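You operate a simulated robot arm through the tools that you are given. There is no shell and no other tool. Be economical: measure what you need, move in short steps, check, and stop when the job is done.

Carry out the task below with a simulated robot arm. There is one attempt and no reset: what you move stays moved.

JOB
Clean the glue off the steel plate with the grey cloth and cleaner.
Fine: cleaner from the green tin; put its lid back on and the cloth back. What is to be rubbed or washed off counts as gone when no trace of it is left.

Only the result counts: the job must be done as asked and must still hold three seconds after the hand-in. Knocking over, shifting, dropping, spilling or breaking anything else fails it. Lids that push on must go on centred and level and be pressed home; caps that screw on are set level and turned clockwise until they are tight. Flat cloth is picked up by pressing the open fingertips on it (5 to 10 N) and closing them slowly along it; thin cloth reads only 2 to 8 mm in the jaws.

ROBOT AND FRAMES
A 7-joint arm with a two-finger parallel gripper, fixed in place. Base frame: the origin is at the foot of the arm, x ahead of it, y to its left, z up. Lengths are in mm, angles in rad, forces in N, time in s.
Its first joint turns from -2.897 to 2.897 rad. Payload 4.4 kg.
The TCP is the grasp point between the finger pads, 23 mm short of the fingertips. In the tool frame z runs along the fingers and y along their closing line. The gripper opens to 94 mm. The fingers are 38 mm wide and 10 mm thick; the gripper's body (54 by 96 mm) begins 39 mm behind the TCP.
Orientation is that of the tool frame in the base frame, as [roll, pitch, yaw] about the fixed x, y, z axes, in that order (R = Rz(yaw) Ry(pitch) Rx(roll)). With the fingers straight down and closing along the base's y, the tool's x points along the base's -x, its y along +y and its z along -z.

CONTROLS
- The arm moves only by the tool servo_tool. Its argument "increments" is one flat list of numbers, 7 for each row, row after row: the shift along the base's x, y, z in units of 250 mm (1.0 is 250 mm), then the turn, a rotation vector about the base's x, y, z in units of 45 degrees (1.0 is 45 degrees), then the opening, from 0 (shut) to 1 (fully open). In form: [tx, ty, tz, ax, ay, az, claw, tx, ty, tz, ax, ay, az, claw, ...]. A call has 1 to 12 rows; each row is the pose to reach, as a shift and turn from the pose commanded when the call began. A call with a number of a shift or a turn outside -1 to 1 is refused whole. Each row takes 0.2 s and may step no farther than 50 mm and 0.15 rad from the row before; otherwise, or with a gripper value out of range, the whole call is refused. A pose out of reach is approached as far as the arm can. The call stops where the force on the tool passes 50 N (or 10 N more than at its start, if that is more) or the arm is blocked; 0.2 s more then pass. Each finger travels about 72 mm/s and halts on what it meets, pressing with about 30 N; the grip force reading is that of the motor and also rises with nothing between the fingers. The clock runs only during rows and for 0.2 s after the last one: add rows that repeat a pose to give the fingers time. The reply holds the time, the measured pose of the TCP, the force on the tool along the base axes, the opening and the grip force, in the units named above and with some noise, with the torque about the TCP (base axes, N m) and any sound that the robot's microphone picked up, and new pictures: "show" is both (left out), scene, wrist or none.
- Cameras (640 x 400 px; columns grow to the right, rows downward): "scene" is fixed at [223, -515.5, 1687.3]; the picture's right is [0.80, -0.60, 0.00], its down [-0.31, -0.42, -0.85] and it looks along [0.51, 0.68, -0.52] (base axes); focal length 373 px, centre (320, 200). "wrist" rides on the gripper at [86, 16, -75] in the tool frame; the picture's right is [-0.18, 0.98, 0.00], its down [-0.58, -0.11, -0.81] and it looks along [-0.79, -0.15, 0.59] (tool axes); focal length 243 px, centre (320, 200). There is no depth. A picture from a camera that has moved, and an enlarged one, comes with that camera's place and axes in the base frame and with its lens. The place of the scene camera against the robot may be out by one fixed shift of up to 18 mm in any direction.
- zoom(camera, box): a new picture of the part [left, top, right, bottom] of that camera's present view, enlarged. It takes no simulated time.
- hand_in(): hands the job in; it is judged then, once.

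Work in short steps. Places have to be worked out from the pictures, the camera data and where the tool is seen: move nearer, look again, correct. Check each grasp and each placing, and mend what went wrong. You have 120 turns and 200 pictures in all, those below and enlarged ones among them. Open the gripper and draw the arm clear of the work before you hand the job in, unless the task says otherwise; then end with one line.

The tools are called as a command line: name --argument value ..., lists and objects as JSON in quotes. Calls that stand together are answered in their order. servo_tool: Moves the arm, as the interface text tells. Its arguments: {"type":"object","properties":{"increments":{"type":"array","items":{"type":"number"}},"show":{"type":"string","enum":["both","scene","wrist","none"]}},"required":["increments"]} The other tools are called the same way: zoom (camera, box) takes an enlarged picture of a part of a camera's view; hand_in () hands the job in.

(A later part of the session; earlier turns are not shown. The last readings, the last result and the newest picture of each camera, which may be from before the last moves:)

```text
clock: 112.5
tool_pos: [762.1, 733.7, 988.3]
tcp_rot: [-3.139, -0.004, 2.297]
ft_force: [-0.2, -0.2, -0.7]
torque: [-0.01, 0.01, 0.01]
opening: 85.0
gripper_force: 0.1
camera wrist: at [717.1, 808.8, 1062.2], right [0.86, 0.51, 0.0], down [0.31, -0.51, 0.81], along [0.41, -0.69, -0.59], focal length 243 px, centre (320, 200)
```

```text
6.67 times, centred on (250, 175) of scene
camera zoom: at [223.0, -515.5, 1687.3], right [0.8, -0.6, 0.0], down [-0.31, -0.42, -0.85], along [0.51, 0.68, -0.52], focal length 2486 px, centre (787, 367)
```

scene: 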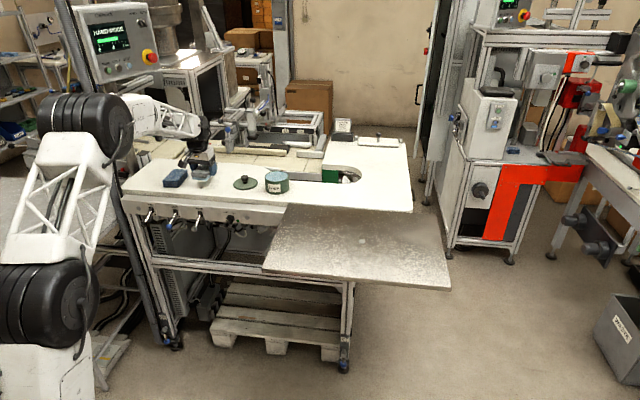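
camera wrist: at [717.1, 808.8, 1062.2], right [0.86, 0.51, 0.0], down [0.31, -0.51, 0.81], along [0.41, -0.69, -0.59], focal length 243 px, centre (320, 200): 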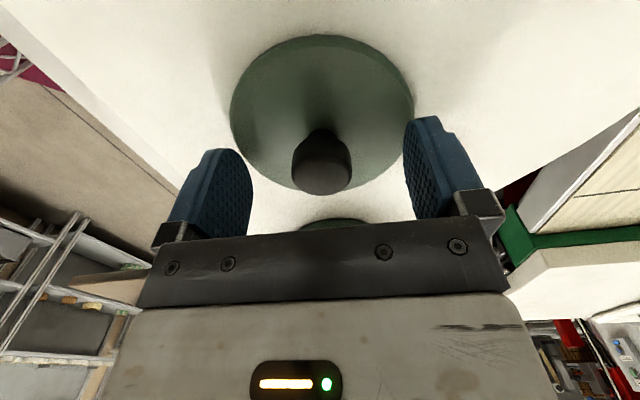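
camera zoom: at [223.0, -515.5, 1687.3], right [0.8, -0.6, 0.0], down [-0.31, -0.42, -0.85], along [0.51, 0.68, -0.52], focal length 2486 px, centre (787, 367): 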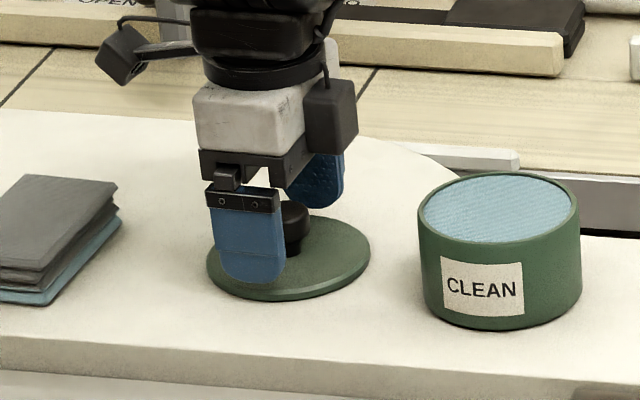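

The knob is now within about 2 mm of centre in this direction too. I lower 5 mm, close and lift the lid.

servo_tool --increments '[0, 0, -0.02, 0, 0, 0, 0.6, 0, 0, -0.02, 0, 0, 0, 0.4, 0, 0, -0.02, 0, 0, 0, 0.33, 0, 0, -0.02, 0, 0, 0, 0.28, 0, 0, -0.02, 0, 0, 0, 0.2, 0, 0, -0.02, 0, 0, 0, 0.1, 0, 0, -0.02, 0, 0, 0, 0.1]' --show "none"

servo_tool --increments '[0, 0, 0.08, 0, 0, 0, 0.1, 0, 0, 0.24, 0, 0, 0, 0.1, 0, 0, 0.4, 0, 0, 0, 0.1, 0.11, -0.14, 0.44, 0, 0, 0, 0.1, 0.22, -0.28, 0.44, 0, 0, 0, 0.1, 0.336, -0.42, 0.44, 0, 0, 0, 0.1, 0.336, -0.432, 0.44, 0, 0, 0, 0.1, 0.336, -0.432, 0.44, 0, 0, 0, 0.1]' --show "wrist"

zoom --camera "scene" --box '[230, 125, 310, 205]'

```text
clock: 114.1
tool_pos: [761.5, 734.0, 982.6]
tcp_rot: [-3.141, -0.002, 2.296]
ft_force: [-0.1, -0.2, -0.5]
torque: [0.03, -0.03, 0.0]
opening: 28.6
gripper_force: 29.8
```

```text
clock: 115.9
tool_pos: [848.5, 624.7, 1095.6]
tcp_rot: [-3.139, -0.001, 2.297]
ft_force: [0.5, -0.6, -1.1]
torque: [-0.01, -0.05, 0.0]
opening: 28.7
gripper_force: 30.3
camera wrist: at [802.3, 699.9, 1168.7], right [0.86, 0.51, 0.0], down [0.31, -0.51, 0.81], along [0.41, -0.69, -0.59], focal length 243 px, centre (320, 200)
```

wrist: 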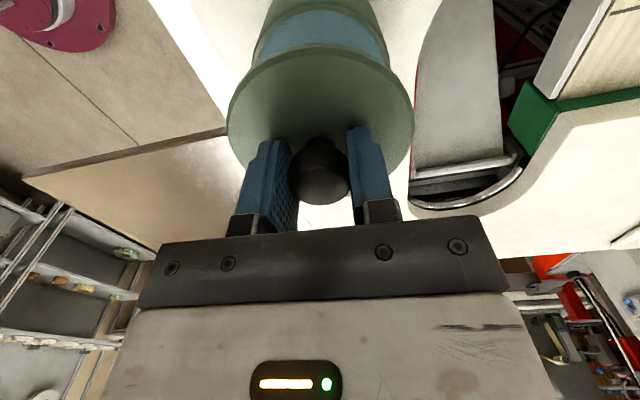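

```text
5.00 times, centred on (270, 165) of scene
camera zoom: at [223.0, -515.5, 1687.3], right [0.8, -0.6, 0.0], down [-0.31, -0.42, -0.85], along [0.51, 0.68, -0.52], focal length 1865 px, centre (570, 375)
```

zoom: 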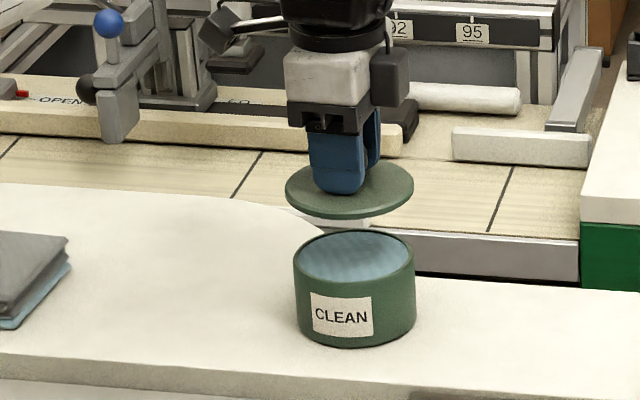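

Both views show the lid directly over the tin (scene mid-columns match after perspective; wrist both at column 320). I lower to about 8 mm above seating and recheck.

servo_tool --increments '[0, 0, -0.08, 0, 0, 0, 0.1, 0, 0, -0.15, 0, 0, 0, 0.1, 0, 0, -0.17, 0, 0, 0, 0.1, 0, 0, -0.17, 0, 0, 0, 0.1]' --show "wrist"

zoom --camera "scene" --box '[245, 150, 305, 200]'

zoom --camera "wrist" --box '[210, 0, 430, 160]'

```text
clock: 116.9
tool_pos: [847.9, 625.2, 1050.6]
tcp_rot: [-3.139, -0.002, 2.297]
ft_force: [-0.1, 0.1, -0.4]
torque: [0.01, -0.01, -0.03]
opening: 29.2
gripper_force: 30.2
camera wrist: at [801.3, 701.1, 1124.7], right [0.86, 0.52, 0.0], down [0.31, -0.51, 0.81], along [0.41, -0.69, -0.59], focal length 243 px, centre (320, 200)
```

wrist: 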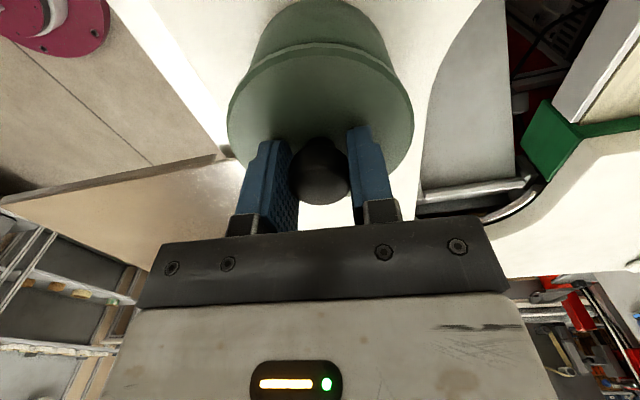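

```text
8.00 times, centred on (275, 175) of scene
camera zoom: at [223.0, -515.5, 1687.3], right [0.8, -0.6, 0.0], down [-0.31, -0.42, -0.85], along [0.51, 0.68, -0.52], focal length 2983 px, centre (680, 400)
```

zoom: 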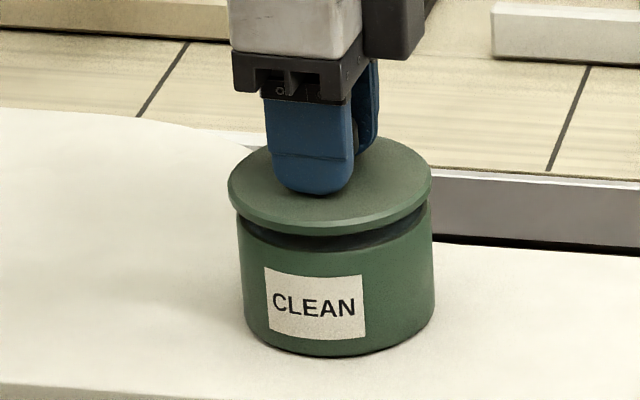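

```text
2.50 times, centred on (320, 80) of wrist
camera zoom: at [801.3, 701.1, 1124.7], right [0.86, 0.52, 0.0], down [0.31, -0.51, 0.81], along [0.41, -0.69, -0.59], focal length 606 px, centre (320, 500)
```

zoom: 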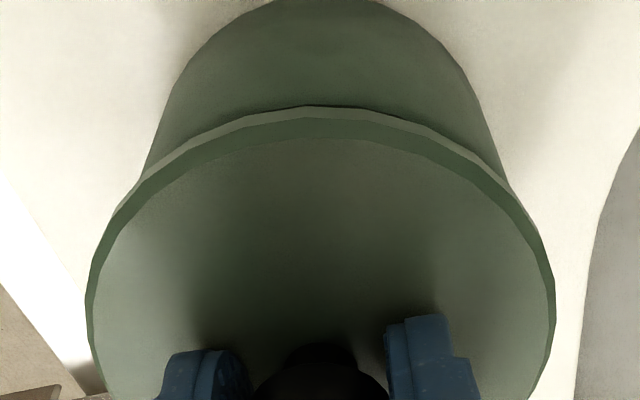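

The lid is about 1.5 mm off toward −x relative to the tin. I correct by (+1.5, −0.4) mm and lower toward seating.

servo_tool --increments '[0.006, -0.0016, 0, 0, 0, 0, 0.1, 0.006, -0.0016, -0.01, 0, 0, 0, 0.1, 0.006, -0.0016, -0.018, 0, 0, 0, 0.1, 0.006, -0.0016, -0.024, 0, 0, 0, 0.1, 0.006, -0.0016, -0.03, 0, 0, 0, 0.1, 0.006, -0.0016, -0.03, 0, 0, 0, 0.1]' --show "none"

zoom --camera "scene" --box '[245, 150, 305, 200]'

```text
clock: 118.3
tool_pos: [848.7, 624.3, 1041.4]
tcp_rot: [-3.14, -0.003, 2.295]
ft_force: [0.2, 0.5, 0.3]
torque: [0.01, -0.01, 0.0]
opening: 28.7
gripper_force: 29.9
```

```text
8.00 times, centred on (275, 175) of scene
camera zoom: at [223.0, -515.5, 1687.3], right [0.8, -0.6, 0.0], down [-0.31, -0.42, -0.85], along [0.51, 0.68, -0.52], focal length 2983 px, centre (680, 400)
```

zoom: 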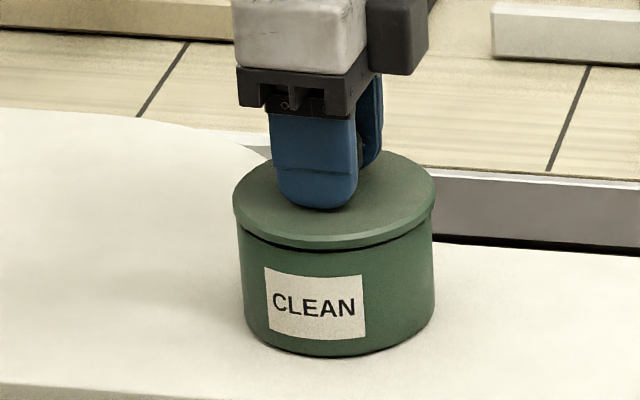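

It is centred with a small gap and no contact yet. I continue down in 1 mm steps.

servo_tool --increments '[0, 0, -0.004, 0, 0, 0, 0.1, 0, 0, -0.008, 0, 0, 0, 0.1, 0, 0, -0.012, 0, 0, 0, 0.1, 0, 0, -0.012, 0, 0, 0, 0.1]' --show "none"

zoom --camera "scene" --box '[245, 150, 305, 200]'

```text
clock: 119.3
tool_pos: [848.9, 626.5, 1039.4]
tcp_rot: [-3.139, -0.001, 2.294]
ft_force: [0.0, -0.6, -0.6]
torque: [0.02, 0.02, 0.02]
opening: 29.1
gripper_force: 30.1
```

```text
8.00 times, centred on (275, 175) of scene
camera zoom: at [223.0, -515.5, 1687.3], right [0.8, -0.6, 0.0], down [-0.31, -0.42, -0.85], along [0.51, 0.68, -0.52], focal length 2983 px, centre (680, 400)
```

zoom: 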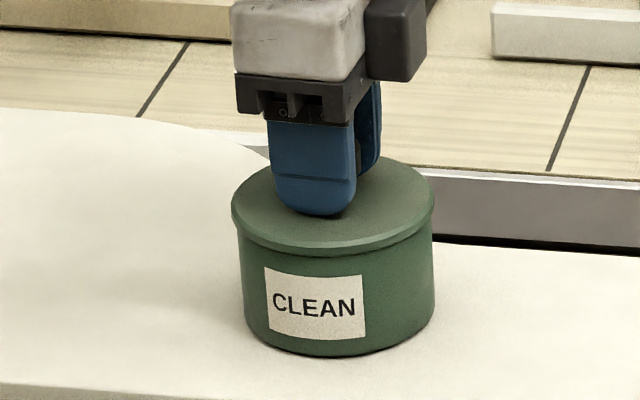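

It looks nearly seated; I continue pressing in 1 mm steps.

servo_tool --increments '[0, 0, -0.004, 0, 0, 0, 0.1, 0, 0, -0.008, 0, 0, 0, 0.1, 0, 0, -0.012, 0, 0, 0, 0.1, 0, 0, -0.016, 0, 0, 0, 0.1, 0, 0, -0.016, 0, 0, 0, 0.1]' --show "none"

zoom --camera "scene" --box '[245, 150, 305, 200]'

```text
clock: 120.5
tool_pos: [849.2, 625.6, 1037.5]
tcp_rot: [3.139, 0.0, 2.297]
ft_force: [-8.4, 4.6, 29.0]
torque: [-0.13, 0.27, -0.04]
opening: 29.1
gripper_force: 29.8
```

```text
8.00 times, centred on (275, 175) of scene
camera zoom: at [223.0, -515.5, 1687.3], right [0.8, -0.6, 0.0], down [-0.31, -0.42, -0.85], along [0.51, 0.68, -0.52], focal length 2983 px, centre (680, 400)
```

zoom: 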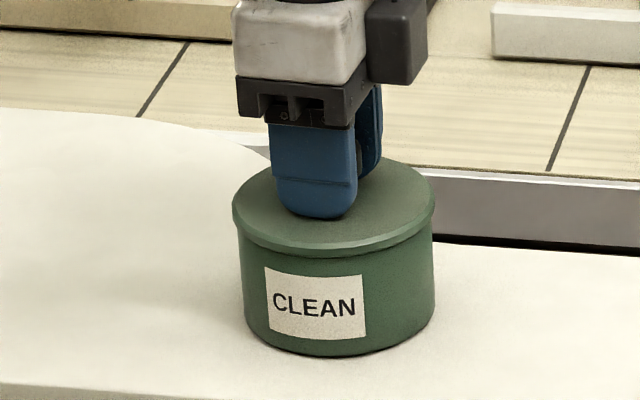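

Contact at 29 N, no snap heard yet. I press a bit more.

servo_tool --increments '[0, 0, -0.003, 0, 0, 0, 0.1, 0, 0, -0.006, 0, 0, 0, 0.1, 0, 0, -0.009, 0, 0, 0, 0.1, 0, 0, -0.012, 0, 0, 0, 0.1, 0, 0, -0.012, 0, 0, 0, 0.1]' --show "none"

zoom --camera "scene" --box '[245, 150, 305, 200]'

```text
clock: 121.2
tool_pos: [850.6, 626.0, 1035.6]
tcp_rot: [3.141, -0.001, 2.296]
ft_force: [0.3, -1.3, 6.5]
torque: [-0.07, 0.07, 0.01]
opening: 28.6
gripper_force: 31.1
stopped in row 3: the force on the tool passed its limit at 52 N (the readings are from after the stop); the commanded pose is now the measured one
```

```text
8.00 times, centred on (275, 175) of scene
camera zoom: at [223.0, -515.5, 1687.3], right [0.8, -0.6, 0.0], down [-0.31, -0.42, -0.85], along [0.51, 0.68, -0.52], focal length 2983 px, centre (680, 400)
```

zoom: 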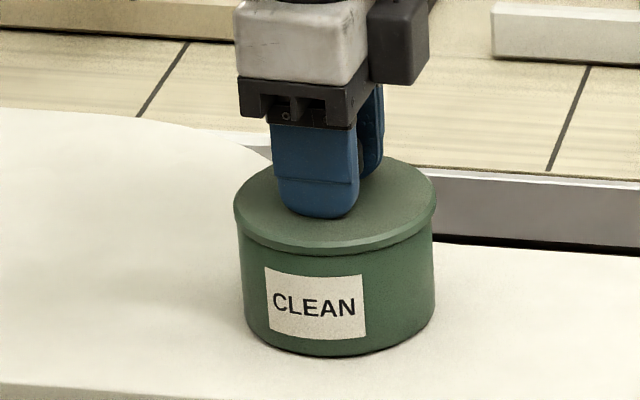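

There was 52 N of press without a snap reported. I press again to see if it moves further.

servo_tool --increments '[0, 0, -0.01, 0, 0, 0, 0.1, 0, 0, -0.02, 0, 0, 0, 0.1, 0, 0, -0.03, 0, 0, 0, 0.1]' --show "none"

zoom --camera "scene" --box '[250, 165, 300, 195]'

```text
clock: 122.0
tool_pos: [850.9, 627.2, 1036.8]
tcp_rot: [3.133, 0.0, 2.297]
ft_force: [0.4, 0.3, 6.8]
torque: [-0.15, 0.26, 0.01]
opening: 28.7
gripper_force: 30.2
stopped in row 3: the force on the tool passed its limit at 54 N (the readings are from after the stop); the commanded pose is now the measured one
```

```text
12.80 times, centred on (275, 180) of scene
camera zoom: at [223.0, -515.5, 1687.3], right [0.8, -0.6, 0.0], down [-0.31, -0.42, -0.85], along [0.51, 0.68, -0.52], focal length 4773 px, centre (896, 456)
```

zoom: 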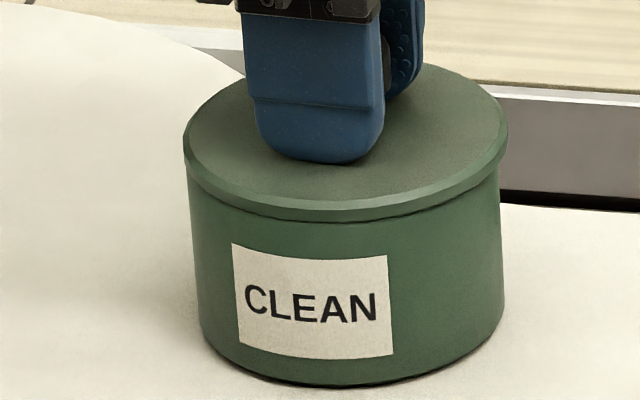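

The fingers have likely slipped down the knob. I open, raise, and inspect how the lid sits.

servo_tool --increments '[0, 0, 0.004, 0, 0, 0, 0.2, 0, 0, 0.008, 0, 0, 0, 0.4, 0, 0, 0.008, 0, 0, 0, 0.6, 0, 0, 0.1, 0, 0, 0, 0.8, 0, 0, 0.24, 0, 0, 0, 0.8, 0, 0, 0.24, 0, 0, 0, 0.8]' --show "wrist"

zoom --camera "scene" --box '[230, 130, 330, 200]'

zoom --camera "scene" --box '[250, 165, 300, 195]'

```text
clock: 123.4
tool_pos: [849.1, 626.8, 1096.0]
tcp_rot: [3.134, -0.001, 2.297]
ft_force: [-0.4, 0.4, -0.2]
torque: [0.04, 0.01, 0.04]
opening: 75.4
gripper_force: 0.0
camera wrist: at [802.6, 701.2, 1170.1], right [0.86, 0.51, 0.01], down [0.3, -0.51, 0.81], along [0.42, -0.69, -0.59], focal length 243 px, centre (320, 200)
```

wrist: 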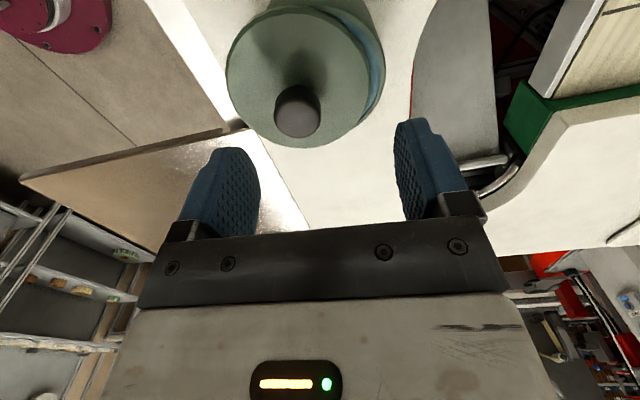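

```text
5.71 times, centred on (280, 165) of scene
camera zoom: at [223.0, -515.5, 1687.3], right [0.8, -0.6, 0.0], down [-0.31, -0.42, -0.85], along [0.51, 0.68, -0.52], focal length 2131 px, centre (549, 400)
```

zoom: 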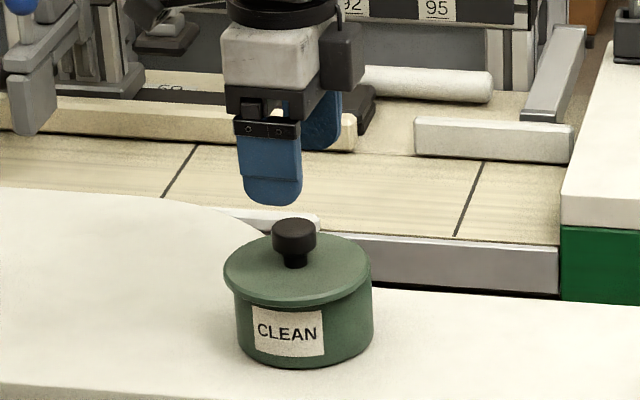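

```text
12.80 times, centred on (275, 180) of scene
camera zoom: at [223.0, -515.5, 1687.3], right [0.8, -0.6, 0.0], down [-0.31, -0.42, -0.85], along [0.51, 0.68, -0.52], focal length 4773 px, centre (896, 456)
```

zoom: 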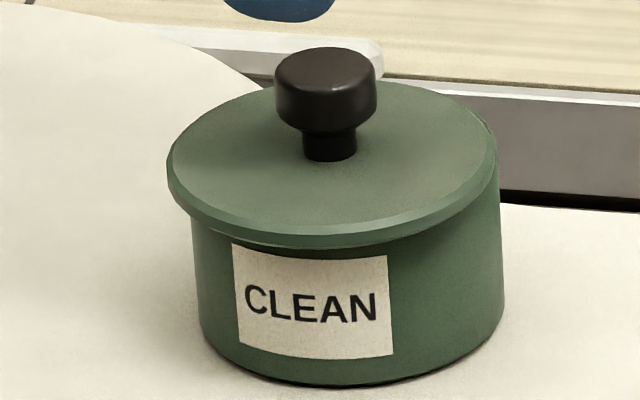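

The release dragged the lid about 14 mm off centre because my fingertips were touching the lid's top. I regrip higher on the knob: shift −14 mm along the closing axis, trim the roll, and close at TCP z≈1044.

servo_tool --increments '[-0.042, -0.0372, 0, -0.0064, 0.0072, 0, 0.8, -0.042, -0.0372, -0.1, -0.0064, 0.0072, 0, 0.8, -0.042, -0.0372, -0.18, -0.0064, 0.0072, 0, 0.8, -0.042, -0.0372, -0.212, -0.0064, 0.0072, 0, 0.8, -0.042, -0.0372, -0.212, -0.0064, 0.0072, 0, 0.6, -0.042, -0.0372, -0.212, -0.0064, 0.0072, 0, 0.5, -0.042, -0.0372, -0.212, -0.0064, 0.0072, 0, 0.5]' --show "wrist"

zoom --camera "scene" --box '[245, 150, 305, 200]'

```text
clock: 125.0
tool_pos: [842.0, 614.1, 1045.6]
tcp_rot: [-3.141, 0.001, 2.296]
ft_force: [-0.7, 0.7, -0.3]
torque: [-0.01, 0.02, 0.02]
opening: 46.8
gripper_force: 0.1
camera wrist: at [795.3, 690.2, 1118.3], right [0.86, 0.51, 0.0], down [0.3, -0.51, 0.81], along [0.42, -0.69, -0.59], focal length 243 px, centre (320, 200)
```

wrist: 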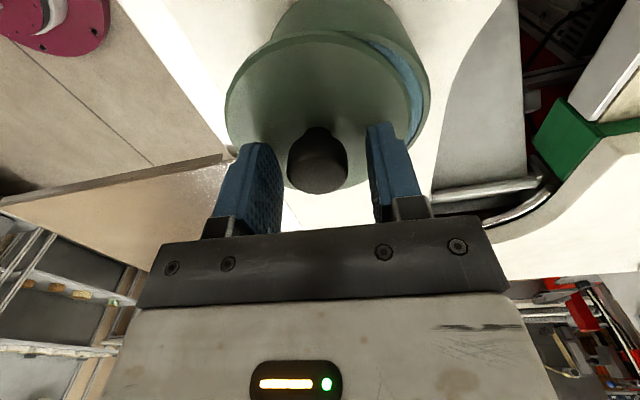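

```text
8.00 times, centred on (275, 175) of scene
camera zoom: at [223.0, -515.5, 1687.3], right [0.8, -0.6, 0.0], down [-0.31, -0.42, -0.85], along [0.51, 0.68, -0.52], focal length 2983 px, centre (680, 400)
```

zoom: 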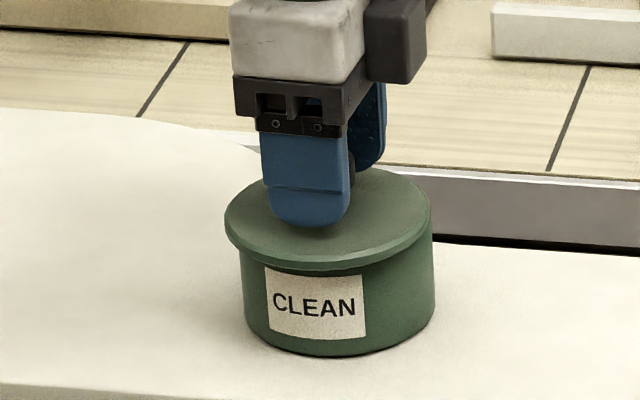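

The knob is nearly centred. I close slowly on it.

servo_tool --increments '[-0.003, -0.0027, 0, 0, 0, 0, 0.42, -0.003, -0.0027, 0, 0, 0, 0, 0.36, -0.003, -0.0027, 0, 0, 0, 0, 0.32, -0.003, -0.0027, 0, 0, 0, 0, 0.28, -0.003, -0.0027, 0, 0, 0, 0, 0.2, -0.003, -0.0027, 0, 0, 0, 0, 0.1, -0.003, -0.0027, 0, 0, 0, 0, 0.1, -0.003, -0.0027, 0.012, 0, 0, 0, 0.1, -0.003, -0.0027, 0.024, 0, 0, 0, 0.1, -0.003, -0.0027, 0.024, 0, 0, 0, 0.1]' --show "wrist"

zoom --camera "scene" --box '[245, 150, 305, 200]'

```text
clock: 127.2
tool_pos: [840.4, 616.3, 1048.6]
tcp_rot: [3.141, -0.001, 2.297]
ft_force: [0.1, 0.6, -1.3]
torque: [0.04, 0.03, 0.0]
opening: 28.6
gripper_force: 30.1
camera wrist: at [793.3, 691.3, 1122.3], right [0.86, 0.51, 0.0], down [0.3, -0.51, 0.81], along [0.42, -0.69, -0.59], focal length 243 px, centre (320, 200)
```

wrist: 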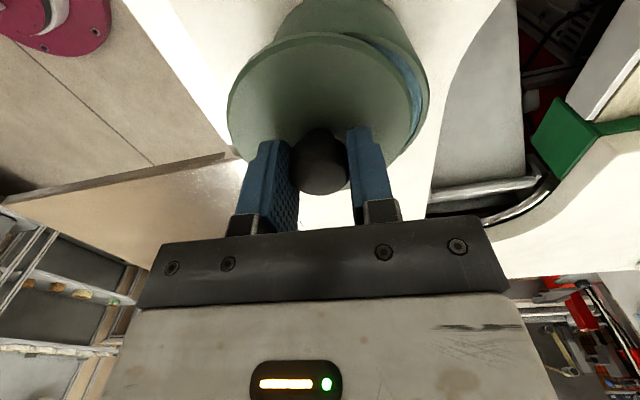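

```text
8.00 times, centred on (275, 175) of scene
camera zoom: at [223.0, -515.5, 1687.3], right [0.8, -0.6, 0.0], down [-0.31, -0.42, -0.85], along [0.51, 0.68, -0.52], focal length 2983 px, centre (680, 400)
```

zoom: 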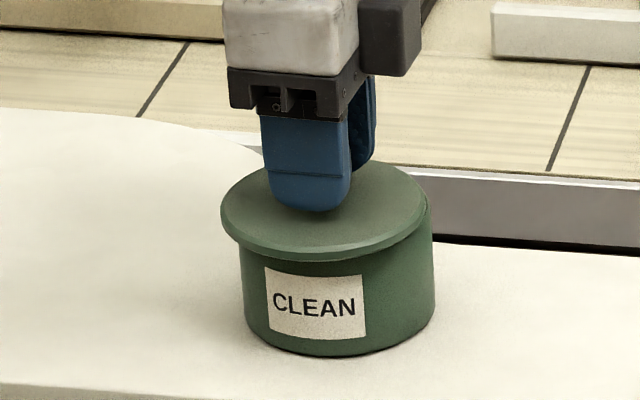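

The lid is held again at a higher grip. I move it back by about (+11, +7) mm over the tin and compare in both views.

servo_tool --increments '[0.022, 0.014, 0, 0, 0, 0, 0.1, 0.044, 0.028, 0, 0, 0, 0, 0.1, 0.044, 0.028, 0, 0, 0, 0, 0.1]' --show "none"

zoom --camera "scene" --box '[250, 160, 300, 195]'

zoom --camera "wrist" --box '[210, 0, 430, 160]'

```text
clock: 128.0
tool_pos: [850.0, 623.9, 1048.4]
tcp_rot: [-3.141, 0.002, 2.297]
ft_force: [1.0, 0.6, -1.2]
torque: [-0.01, 0.0, -0.02]
opening: 28.9
gripper_force: 29.7
```

```text
11.43 times, centred on (275, 178) of scene
camera zoom: at [223.0, -515.5, 1687.3], right [0.8, -0.6, 0.0], down [-0.31, -0.42, -0.85], along [0.51, 0.68, -0.52], focal length 4262 px, centre (834, 457)
```

zoom: 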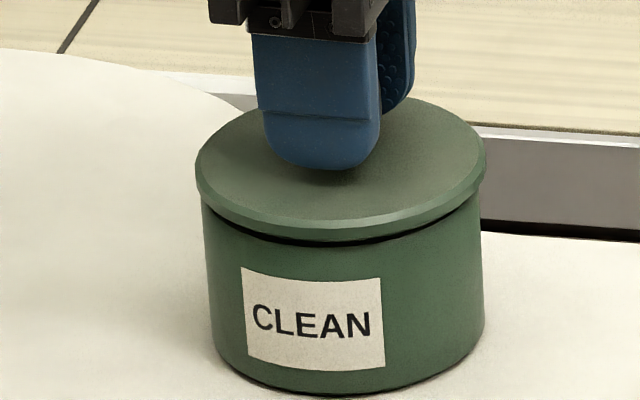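

```text
2.50 times, centred on (320, 80) of wrist
camera zoom: at [803.9, 698.3, 1122.5], right [0.86, 0.51, 0.0], down [0.3, -0.51, 0.81], along [0.42, -0.69, -0.59], focal length 606 px, centre (320, 500)
```

zoom: 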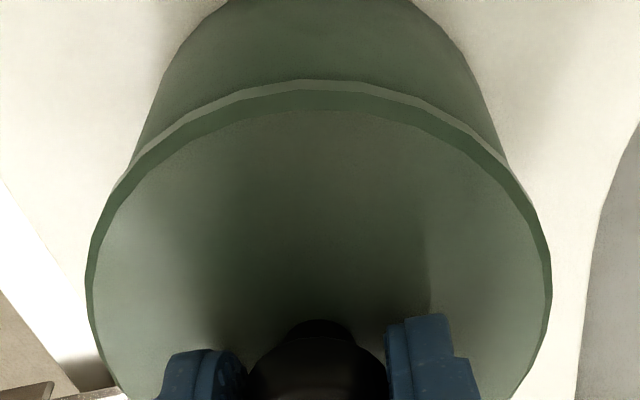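

It's centred within about 0.7 mm; I apply the small correction and lower to contact.

servo_tool --increments '[0.0023, -0.0016, -0.004, 0, 0, 0, 0.1, 0.0023, -0.0016, -0.008, 0, 0, 0, 0.1, 0.0023, -0.0016, -0.012, 0, 0, 0, 0.1, 0.0023, -0.0016, -0.016, 0, 0, 0, 0.1, 0.0023, -0.0016, -0.02, 0, 0, 0, 0.1, 0.0023, -0.0016, -0.02, 0, 0, 0, 0.1]' --show "none"

zoom --camera "scene" --box '[250, 160, 300, 195]'

```text
clock: 129.4
tool_pos: [850.4, 622.6, 1043.7]
tcp_rot: [-3.141, 0.0, 2.298]
ft_force: [0.7, -0.6, -0.2]
torque: [-0.01, 0.02, -0.06]
opening: 28.7
gripper_force: 29.6
```

```text
11.43 times, centred on (275, 178) of scene
camera zoom: at [223.0, -515.5, 1687.3], right [0.8, -0.6, 0.0], down [-0.31, -0.42, -0.85], along [0.51, 0.68, -0.52], focal length 4262 px, centre (834, 457)
```

zoom: 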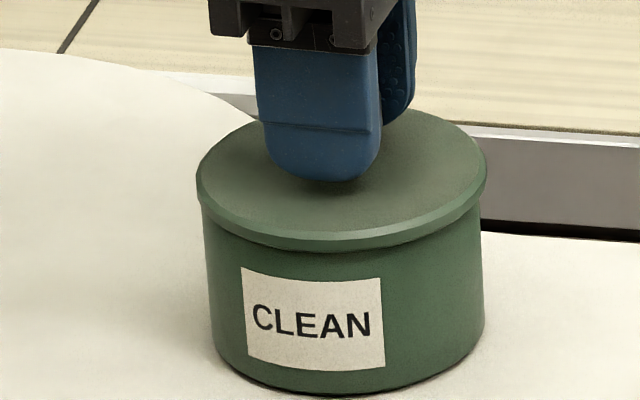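

It is visually touching and centred, with no force yet. I go on down in 0.75 mm steps.

servo_tool --increments '[0, 0, -0.003, 0, 0, 0, 0.1, 0, 0, -0.006, 0, 0, 0, 0.1, 0, 0, -0.009, 0, 0, 0, 0.1, 0, 0, -0.012, 0, 0, 0, 0.1, 0, 0, -0.012, 0, 0, 0, 0.1]' --show "none"

zoom --camera "scene" --box '[250, 160, 300, 195]'

```text
clock: 130.6
tool_pos: [850.2, 623.7, 1042.7]
tcp_rot: [3.14, 0.001, 2.296]
ft_force: [2.2, -5.7, 18.9]
torque: [-0.27, 0.04, -0.01]
opening: 28.4
gripper_force: 30.0
```

```text
11.43 times, centred on (275, 178) of scene
camera zoom: at [223.0, -515.5, 1687.3], right [0.8, -0.6, 0.0], down [-0.31, -0.42, -0.85], along [0.51, 0.68, -0.52], focal length 4262 px, centre (834, 457)
```

zoom: 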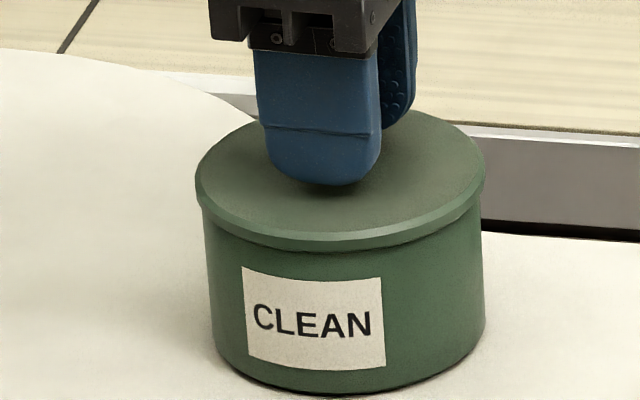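

19 N of contact with good centring. I press further for the snap.

servo_tool --increments '[0, 0, -0.002, 0, 0, 0, 0.1, 0, 0, -0.004, 0, 0, 0, 0.1, 0, 0, -0.006, 0, 0, 0, 0.1, 0, 0, -0.008, 0, 0, 0, 0.1, 0, 0, -0.01, 0, 0, 0, 0.1]' --show "none"

zoom --camera "scene" --box '[250, 160, 300, 195]'

```text
clock: 131.8
tool_pos: [850.3, 623.2, 1040.0]
tcp_rot: [3.14, 0.001, 2.298]
ft_force: [3.5, 8.9, 33.0]
torque: [0.03, 0.09, -0.11]
opening: 29.0
gripper_force: 29.9
```

```text
11.43 times, centred on (275, 178) of scene
camera zoom: at [223.0, -515.5, 1687.3], right [0.8, -0.6, 0.0], down [-0.31, -0.42, -0.85], along [0.51, 0.68, -0.52], focal length 4262 px, centre (834, 457)
```

zoom: 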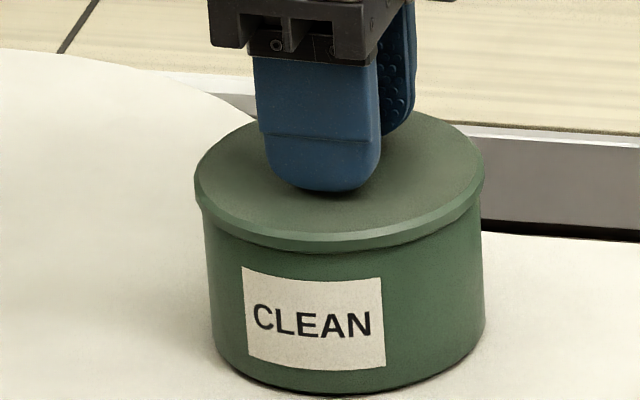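

The fingers are slipping on the knob at 33 N. I unload, open slowly at this height, rise and check that the lid stayed put; then I'll press on the knob top with closed fingers.

servo_tool --increments '[0, 0, 0.006, 0, 0, 0, 0.1, 0, 0, 0.01, 0, 0, 0, 0.25, 0, 0, 0.01, 0, 0, 0, 0.31, 0, 0, 0.01, 0, 0, 0, 0.32, 0, 0, 0.01, 0, 0, 0, 0.34, 0, 0, 0.01, 0, 0, 0, 0.37, 0, 0, 0.01, 0, 0, 0, 0.42, 0, 0, 0.01, 0, 0, 0, 0.5, 0, 0, 0.02, 0, 0, 0, 0.5]' --show "none"

zoom --camera "scene" --box '[250, 160, 300, 195]'

```text
clock: 133.8
tool_pos: [850.5, 622.2, 1043.6]
tcp_rot: [3.141, 0.002, 2.296]
ft_force: [0.0, -0.7, -0.6]
torque: [0.03, -0.04, 0.01]
opening: 46.7
gripper_force: 0.0
heard: snap
```

```text
11.43 times, centred on (275, 178) of scene
camera zoom: at [223.0, -515.5, 1687.3], right [0.8, -0.6, 0.0], down [-0.31, -0.42, -0.85], along [0.51, 0.68, -0.52], focal length 4262 px, centre (834, 457)
```

zoom: 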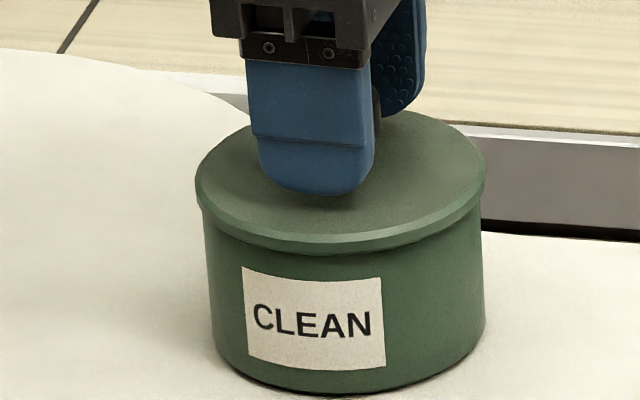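

A snap sounded and the lid is still centred; it isn't clear whether it clicked in or out. I rise above the knob, close the fingers and press its top to make sure.

servo_tool --increments '[0, 0, 0.08, 0, 0, 0, 0.5, 0, 0, 0.2, 0, 0, 0, 0.4, 0, 0, 0.2, 0, 0, 0, 0.2, 0, 0, 0.2, 0, 0, 0, 0, 0, 0, 0.2, 0, 0, 0, 0, 0, 0, 0.2, 0, 0, 0, 0]' --show "wrist"

zoom --camera "scene" --box '[250, 155, 300, 195]'

```text
clock: 135.2
tool_pos: [850.4, 619.8, 1095.2]
tcp_rot: [3.14, -0.001, 2.295]
ft_force: [1.2, 0.2, 0.1]
torque: [-0.05, 0.03, 0.01]
opening: 0.3
gripper_force: 29.7
camera wrist: at [804.4, 696.1, 1170.0], right [0.86, 0.51, 0.0], down [0.3, -0.51, 0.81], along [0.42, -0.69, -0.59], focal length 243 px, centre (320, 200)
```

wrist: 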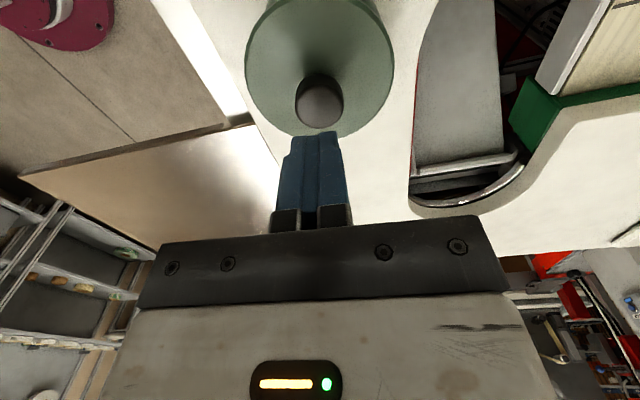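

```text
10.00 times, centred on (275, 175) of scene
camera zoom: at [223.0, -515.5, 1687.3], right [0.8, -0.6, 0.0], down [-0.31, -0.42, -0.85], along [0.51, 0.68, -0.52], focal length 3729 px, centre (770, 450)
```

zoom: 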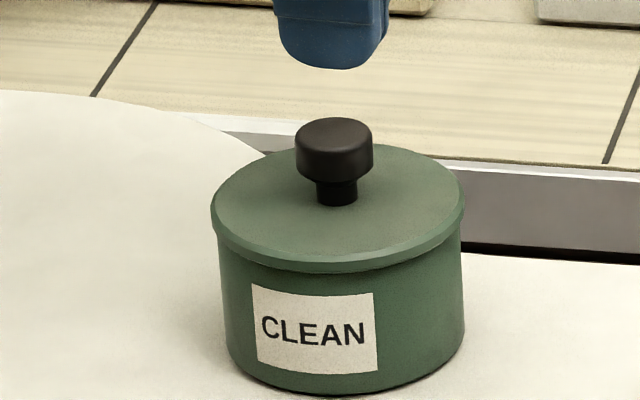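

The lid stayed centred. I press down on the knob's top with closed fingers until force builds.

servo_tool --increments '[0, 0, -0.06, 0, 0, 0, 0, 0, 0, -0.072, 0, 0, 0, 0, 0, 0, -0.08, 0, 0, 0, 0, 0, 0, -0.088, 0, 0, 0, 0, 0, 0, -0.094, 0, 0, 0, 0, 0, 0, -0.1, 0, 0, 0, 0, 0, 0, -0.1, 0, 0, 0, 0]' --show "none"

zoom --camera "scene" --box '[250, 155, 300, 195]'

```text
clock: 136.8
tool_pos: [851.1, 622.6, 1069.3]
tcp_rot: [3.141, 0.0, 2.297]
ft_force: [0.0, -0.1, -0.4]
torque: [0.04, 0.02, 0.02]
opening: 0.3
gripper_force: 30.4
```

```text
10.00 times, centred on (275, 175) of scene
camera zoom: at [223.0, -515.5, 1687.3], right [0.8, -0.6, 0.0], down [-0.31, -0.42, -0.85], along [0.51, 0.68, -0.52], focal length 3729 px, centre (770, 450)
```

zoom: 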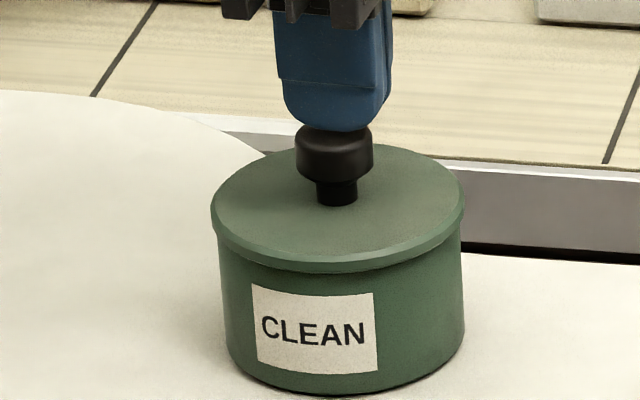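

The fingertips are just above the knob's top, centred. I press on in 0.75 mm steps.

servo_tool --increments '[0, 0, -0.004, 0, 0, 0, 0, 0, 0, -0.007, 0, 0, 0, 0, 0, 0, -0.01, 0, 0, 0, 0, 0, 0, -0.013, 0, 0, 0, 0, 0, 0, -0.016, 0, 0, 0, 0, 0, 0, -0.016, 0, 0, 0, 0]' --show "none"

```text
clock: 138.2
tool_pos: [851.8, 623.7, 1067.4]
tcp_rot: [3.139, 0.001, 2.295]
ft_force: [2.7, 7.0, 13.9]
torque: [0.23, -0.04, -0.02]
opening: 0.0
gripper_force: 29.7
```

Contact at 14 N on the knob top. I keep pressing.

servo_tool --increments '[0, 0, -0.003, 0, 0, 0, 0, 0, 0, -0.006, 0, 0, 0, 0, 0, 0, -0.009, 0, 0, 0, 0, 0, 0, -0.012, 0, 0, 0, 0, 0, 0, -0.012, 0, 0, 0, 0]' --show "none"

zoom --camera "scene" --box '[250, 155, 300, 195]'

```text
clock: 139.2
tool_pos: [852.1, 621.7, 1065.1]
tcp_rot: [3.137, 0.001, 2.296]
ft_force: [-2.0, -1.1, 4.5]
torque: [-0.05, 0.04, 0.02]
opening: 0.0
gripper_force: 29.9
stopped in row 5: the force on the tool passed its limit at 52 N (the readings are from after the stop); the commanded pose is now the measured one
```

```text
10.00 times, centred on (275, 175) of scene
camera zoom: at [223.0, -515.5, 1687.3], right [0.8, -0.6, 0.0], down [-0.31, -0.42, -0.85], along [0.51, 0.68, -0.52], focal length 3729 px, centre (770, 450)
```

zoom: 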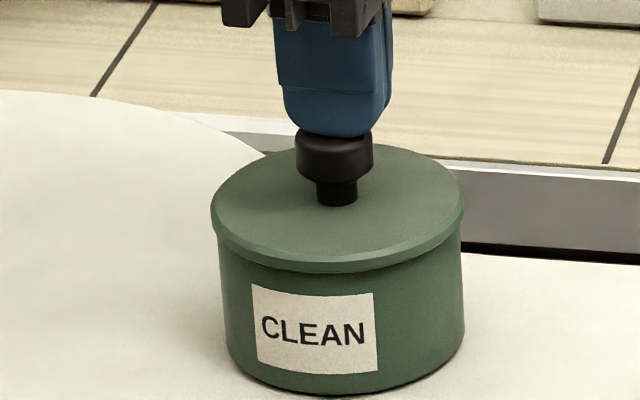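

No new sound at 52 N. I lift clear and compare with the very first picture of the closed tin using the same zoom box.

servo_tool --increments '[0, 0, 0.08, 0, 0, 0, 0, 0, 0, 0.2, 0, 0, 0, 0.2, 0, 0, 0.36, 0, 0, 0, 0.5, 0, 0, 0.36, 0, 0, 0, 0.5]' --show "none"

zoom --camera "scene" --box '[230, 130, 330, 200]'

zoom --camera "scene" --box '[230, 130, 390, 230]'

```text
clock: 140.2
tool_pos: [852.0, 622.1, 1156.0]
tcp_rot: [3.136, 0.0, 2.297]
ft_force: [0.0, 0.5, 0.3]
torque: [-0.01, -0.02, -0.02]
opening: 47.1
gripper_force: 0.1
```

```text
5.71 times, centred on (280, 165) of scene
camera zoom: at [223.0, -515.5, 1687.3], right [0.8, -0.6, 0.0], down [-0.31, -0.42, -0.85], along [0.51, 0.68, -0.52], focal length 2131 px, centre (549, 400)
```

zoom: 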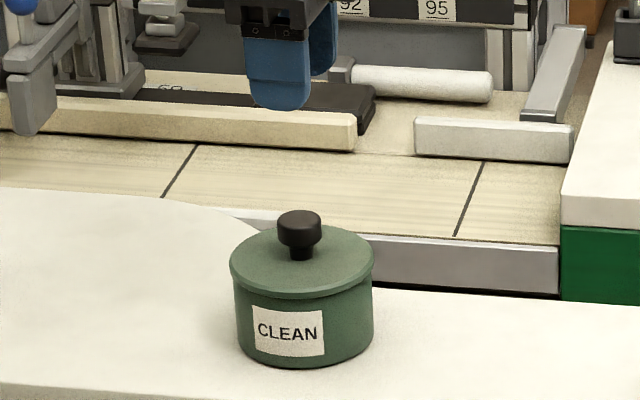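

```text
4.00 times, centred on (310, 180) of scene
camera zoom: at [223.0, -515.5, 1687.3], right [0.8, -0.6, 0.0], down [-0.31, -0.42, -0.85], along [0.51, 0.68, -0.52], focal length 1492 px, centre (360, 280)
```

zoom: 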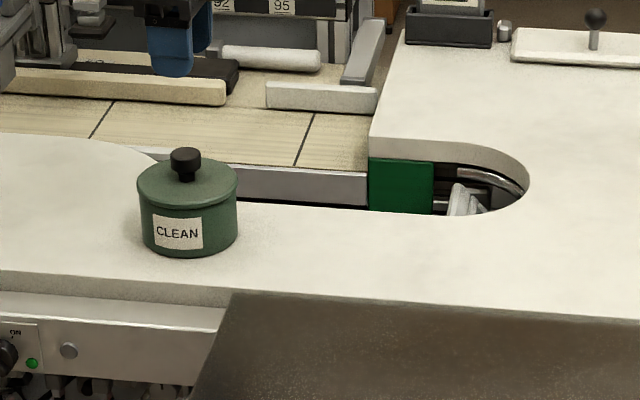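

The lid matches the original closed look (centred, level, same or lower height). To be sure it's locked, I grip the knob again and pull up only lightly to see if it resists.

servo_tool --increments '[-0.0036, 0.0084, -0.1, -0.004, 0.0045, 0, 0.6, -0.0036, 0.0084, -0.24, -0.004, 0.0045, 0, 0.6, -0.0036, 0.0084, -0.36, -0.004, 0.0045, 0, 0.6, -0.0036, 0.0084, -0.436, -0.004, 0.0045, 0, 0.6, -0.0036, 0.0084, -0.436, -0.004, 0.0045, 0, 0.45, -0.0036, 0.0084, -0.436, -0.004, 0.0045, 0, 0.36, -0.0036, 0.0084, -0.436, -0.004, 0.0045, 0, 0.32, -0.0036, 0.0084, -0.436, -0.004, 0.0045, 0, 0.28, -0.0036, 0.0084, -0.436, -0.004, 0.0045, 0, 0.15, -0.0036, 0.0084, -0.436, -0.004, 0.0045, 0, 0.15]' --show "none"

servo_tool --increments '[0, 0, 0.003, 0, 0, 0, 0.15, 0, 0, 0.003, 0, 0, 0, 0.15]' --show "none"

```text
clock: 142.4
tool_pos: [850.1, 625.7, 1045.0]
tcp_rot: [3.141, -0.001, 2.298]
ft_force: [0.0, 0.2, 0.4]
torque: [-0.01, -0.02, -0.02]
opening: 28.6
gripper_force: 29.7
heard: snap
```

```text
clock: 143.0
tool_pos: [851.5, 626.5, 1045.8]
tcp_rot: [-3.141, -0.001, 2.298]
ft_force: [-0.2, -0.5, 0.4]
torque: [0.01, 0.02, 0.02]
opening: 28.7
gripper_force: 29.8
```

The light grip itself popped it loose, so it had been pressed home: locking is silent and the snap is the release. I check the centring now so I can re-seat it and then only press from above.

zoom --camera "scene" --box '[250, 155, 300, 195]'

zoom --camera "wrist" --box '[210, 0, 430, 160]'

```text
10.00 times, centred on (275, 175) of scene
camera zoom: at [223.0, -515.5, 1687.3], right [0.8, -0.6, 0.0], down [-0.31, -0.42, -0.85], along [0.51, 0.68, -0.52], focal length 3729 px, centre (770, 450)
```

zoom: 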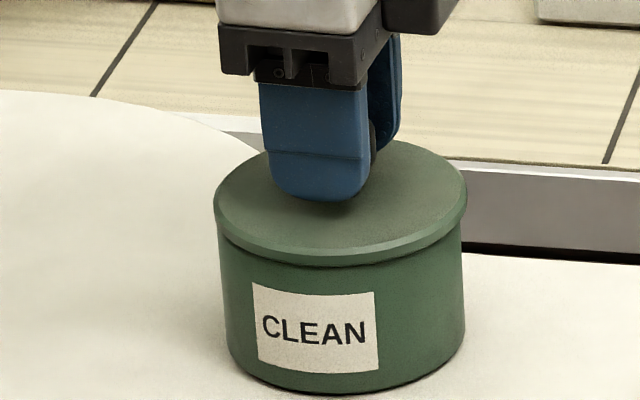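

```text
2.50 times, centred on (320, 80) of wrist
camera zoom: at [804.3, 700.6, 1120.0], right [0.86, 0.51, 0.0], down [0.3, -0.51, 0.81], along [0.42, -0.69, -0.59], focal length 606 px, centre (320, 500)
```

zoom: 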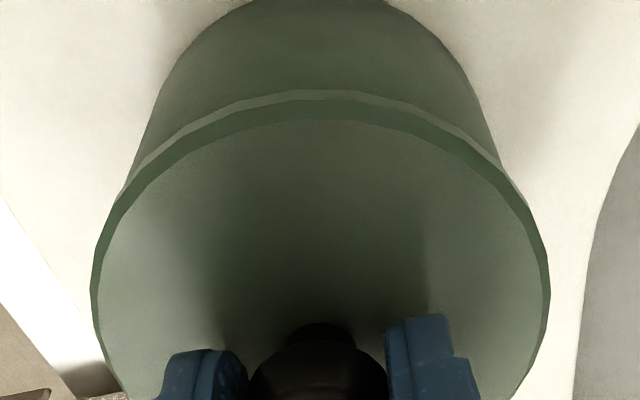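

It's within 1 mm. I nudge (−0.5, −0.9) mm, set it down lightly and open slowly without lifting.

servo_tool --increments '[-0.002, -0.0036, 0.001, 0, 0, 0, 0.15, -0.002, -0.0036, -0.004, 0, 0, 0, 0.15, -0.002, -0.0036, -0.004, 0, 0, 0, 0.28, -0.002, -0.0036, -0.004, 0, 0, 0, 0.31, -0.002, -0.0036, -0.004, 0, 0, 0, 0.32, -0.002, -0.0036, -0.004, 0, 0, 0, 0.34, -0.002, -0.0036, -0.004, 0, 0, 0, 0.37, -0.002, -0.0036, -0.004, 0, 0, 0, 0.42, -0.002, -0.0036, -0.004, 0, 0, 0, 0.55, -0.002, -0.0036, 0.05, 0, 0, 0, 0.55, -0.002, -0.0036, 0.19, 0, 0, 0, 0.3, -0.002, -0.0036, 0.19, 0, 0, 0, 0]' --show "none"

zoom --camera "scene" --box '[250, 155, 300, 195]'

zoom --camera "wrist" --box '[210, 0, 430, 160]'

```text
clock: 145.6
tool_pos: [849.1, 623.0, 1094.0]
tcp_rot: [3.14, 0.0, 2.296]
ft_force: [-0.2, -0.1, -0.1]
torque: [-0.02, -0.02, 0.03]
opening: 0.0
gripper_force: 29.7
heard: snap
```

```text
10.00 times, centred on (275, 175) of scene
camera zoom: at [223.0, -515.5, 1687.3], right [0.8, -0.6, 0.0], down [-0.31, -0.42, -0.85], along [0.51, 0.68, -0.52], focal length 3729 px, centre (770, 450)
```

zoom: 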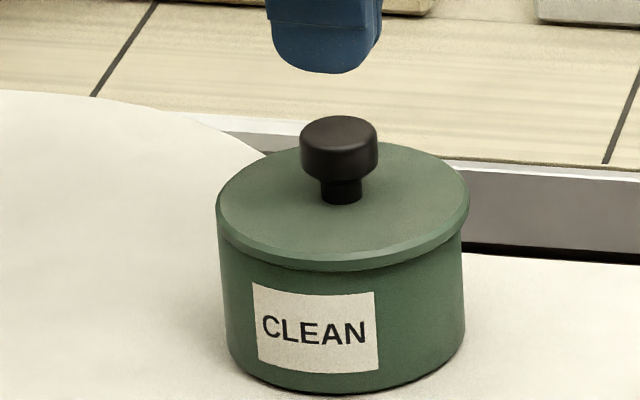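

```text
2.50 times, centred on (320, 80) of wrist
camera zoom: at [802.2, 697.8, 1168.2], right [0.86, 0.51, 0.0], down [0.3, -0.51, 0.81], along [0.42, -0.69, -0.59], focal length 606 px, centre (320, 500)
```

zoom: 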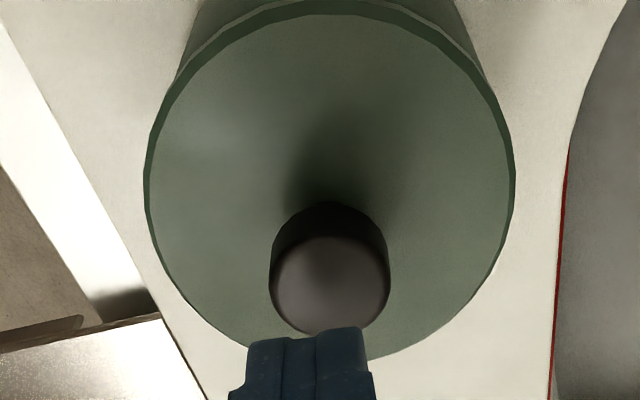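

Another snap was heard on setting down, which fits it having clicked in. I press the knob top from above once more, shifting 2.5 mm to be central on the knob.

servo_tool --increments '[0.008, 0.0072, -0.06, 0, 0, 0, 0, 0.008, 0.0072, -0.09, 0, 0, 0, 0, 0.008, 0.0072, -0.1, 0, 0, 0, 0, 0.008, 0.0072, -0.106, 0, 0, 0, 0, 0.008, 0.0072, -0.111, 0, 0, 0, 0, 0.008, 0.0072, -0.116, 0, 0, 0, 0, 0.008, 0.0072, -0.116, 0, 0, 0, 0]' --show "none"

zoom --camera "scene" --box '[250, 155, 300, 195]'

```text
clock: 147.2
tool_pos: [852.1, 625.9, 1066.7]
tcp_rot: [3.14, 0.0, 2.298]
ft_force: [-0.8, 6.3, 9.1]
torque: [0.15, 0.06, 0.0]
opening: 0.0
gripper_force: 30.5
```

```text
10.00 times, centred on (275, 175) of scene
camera zoom: at [223.0, -515.5, 1687.3], right [0.8, -0.6, 0.0], down [-0.31, -0.42, -0.85], along [0.51, 0.68, -0.52], focal length 3729 px, centre (770, 450)
```

zoom: 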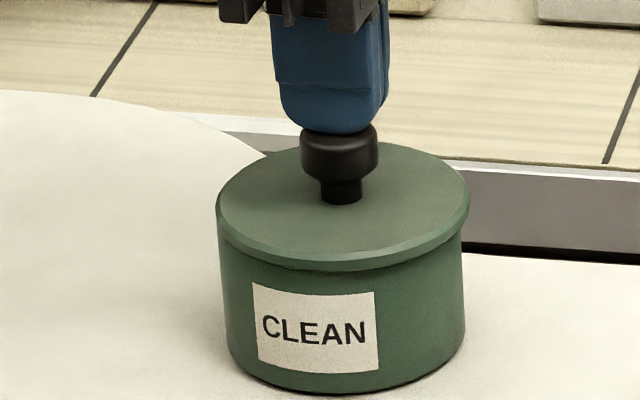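

The lid sits about 1.5 mm toward the right compared with the original look. I press on and see whether it seats.

servo_tool --increments '[0, 0, -0.003, 0, 0, 0, 0, 0, 0, -0.006, 0, 0, 0, 0, 0, 0, -0.009, 0, 0, 0, 0, 0, 0, -0.012, 0, 0, 0, 0, 0, 0, -0.012, 0, 0, 0, 0]' --show "none"

zoom --camera "scene" --box '[250, 155, 300, 195]'

```text
clock: 148.5
tool_pos: [852.8, 626.1, 1065.4]
tcp_rot: [3.138, 0.003, 2.296]
ft_force: [-1.3, -0.6, 4.0]
torque: [0.0, 0.05, 0.0]
opening: 0.0
gripper_force: 30.0
stopped in row 5: the force on the tool passed its limit at 51 N (the readings are from after the stop); the commanded pose is now the measured one
```

```text
10.00 times, centred on (275, 175) of scene
camera zoom: at [223.0, -515.5, 1687.3], right [0.8, -0.6, 0.0], down [-0.31, -0.42, -0.85], along [0.51, 0.68, -0.52], focal length 3729 px, centre (770, 450)
```

zoom: 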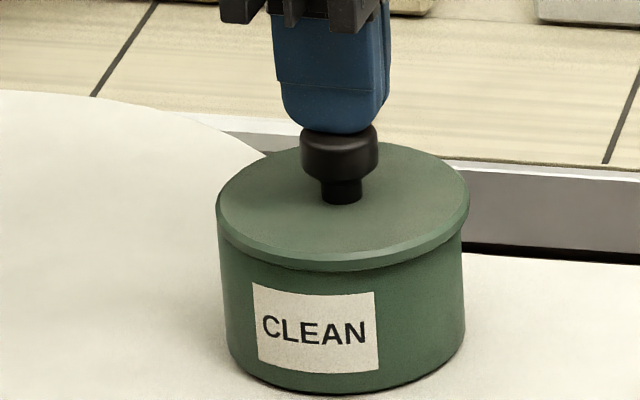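

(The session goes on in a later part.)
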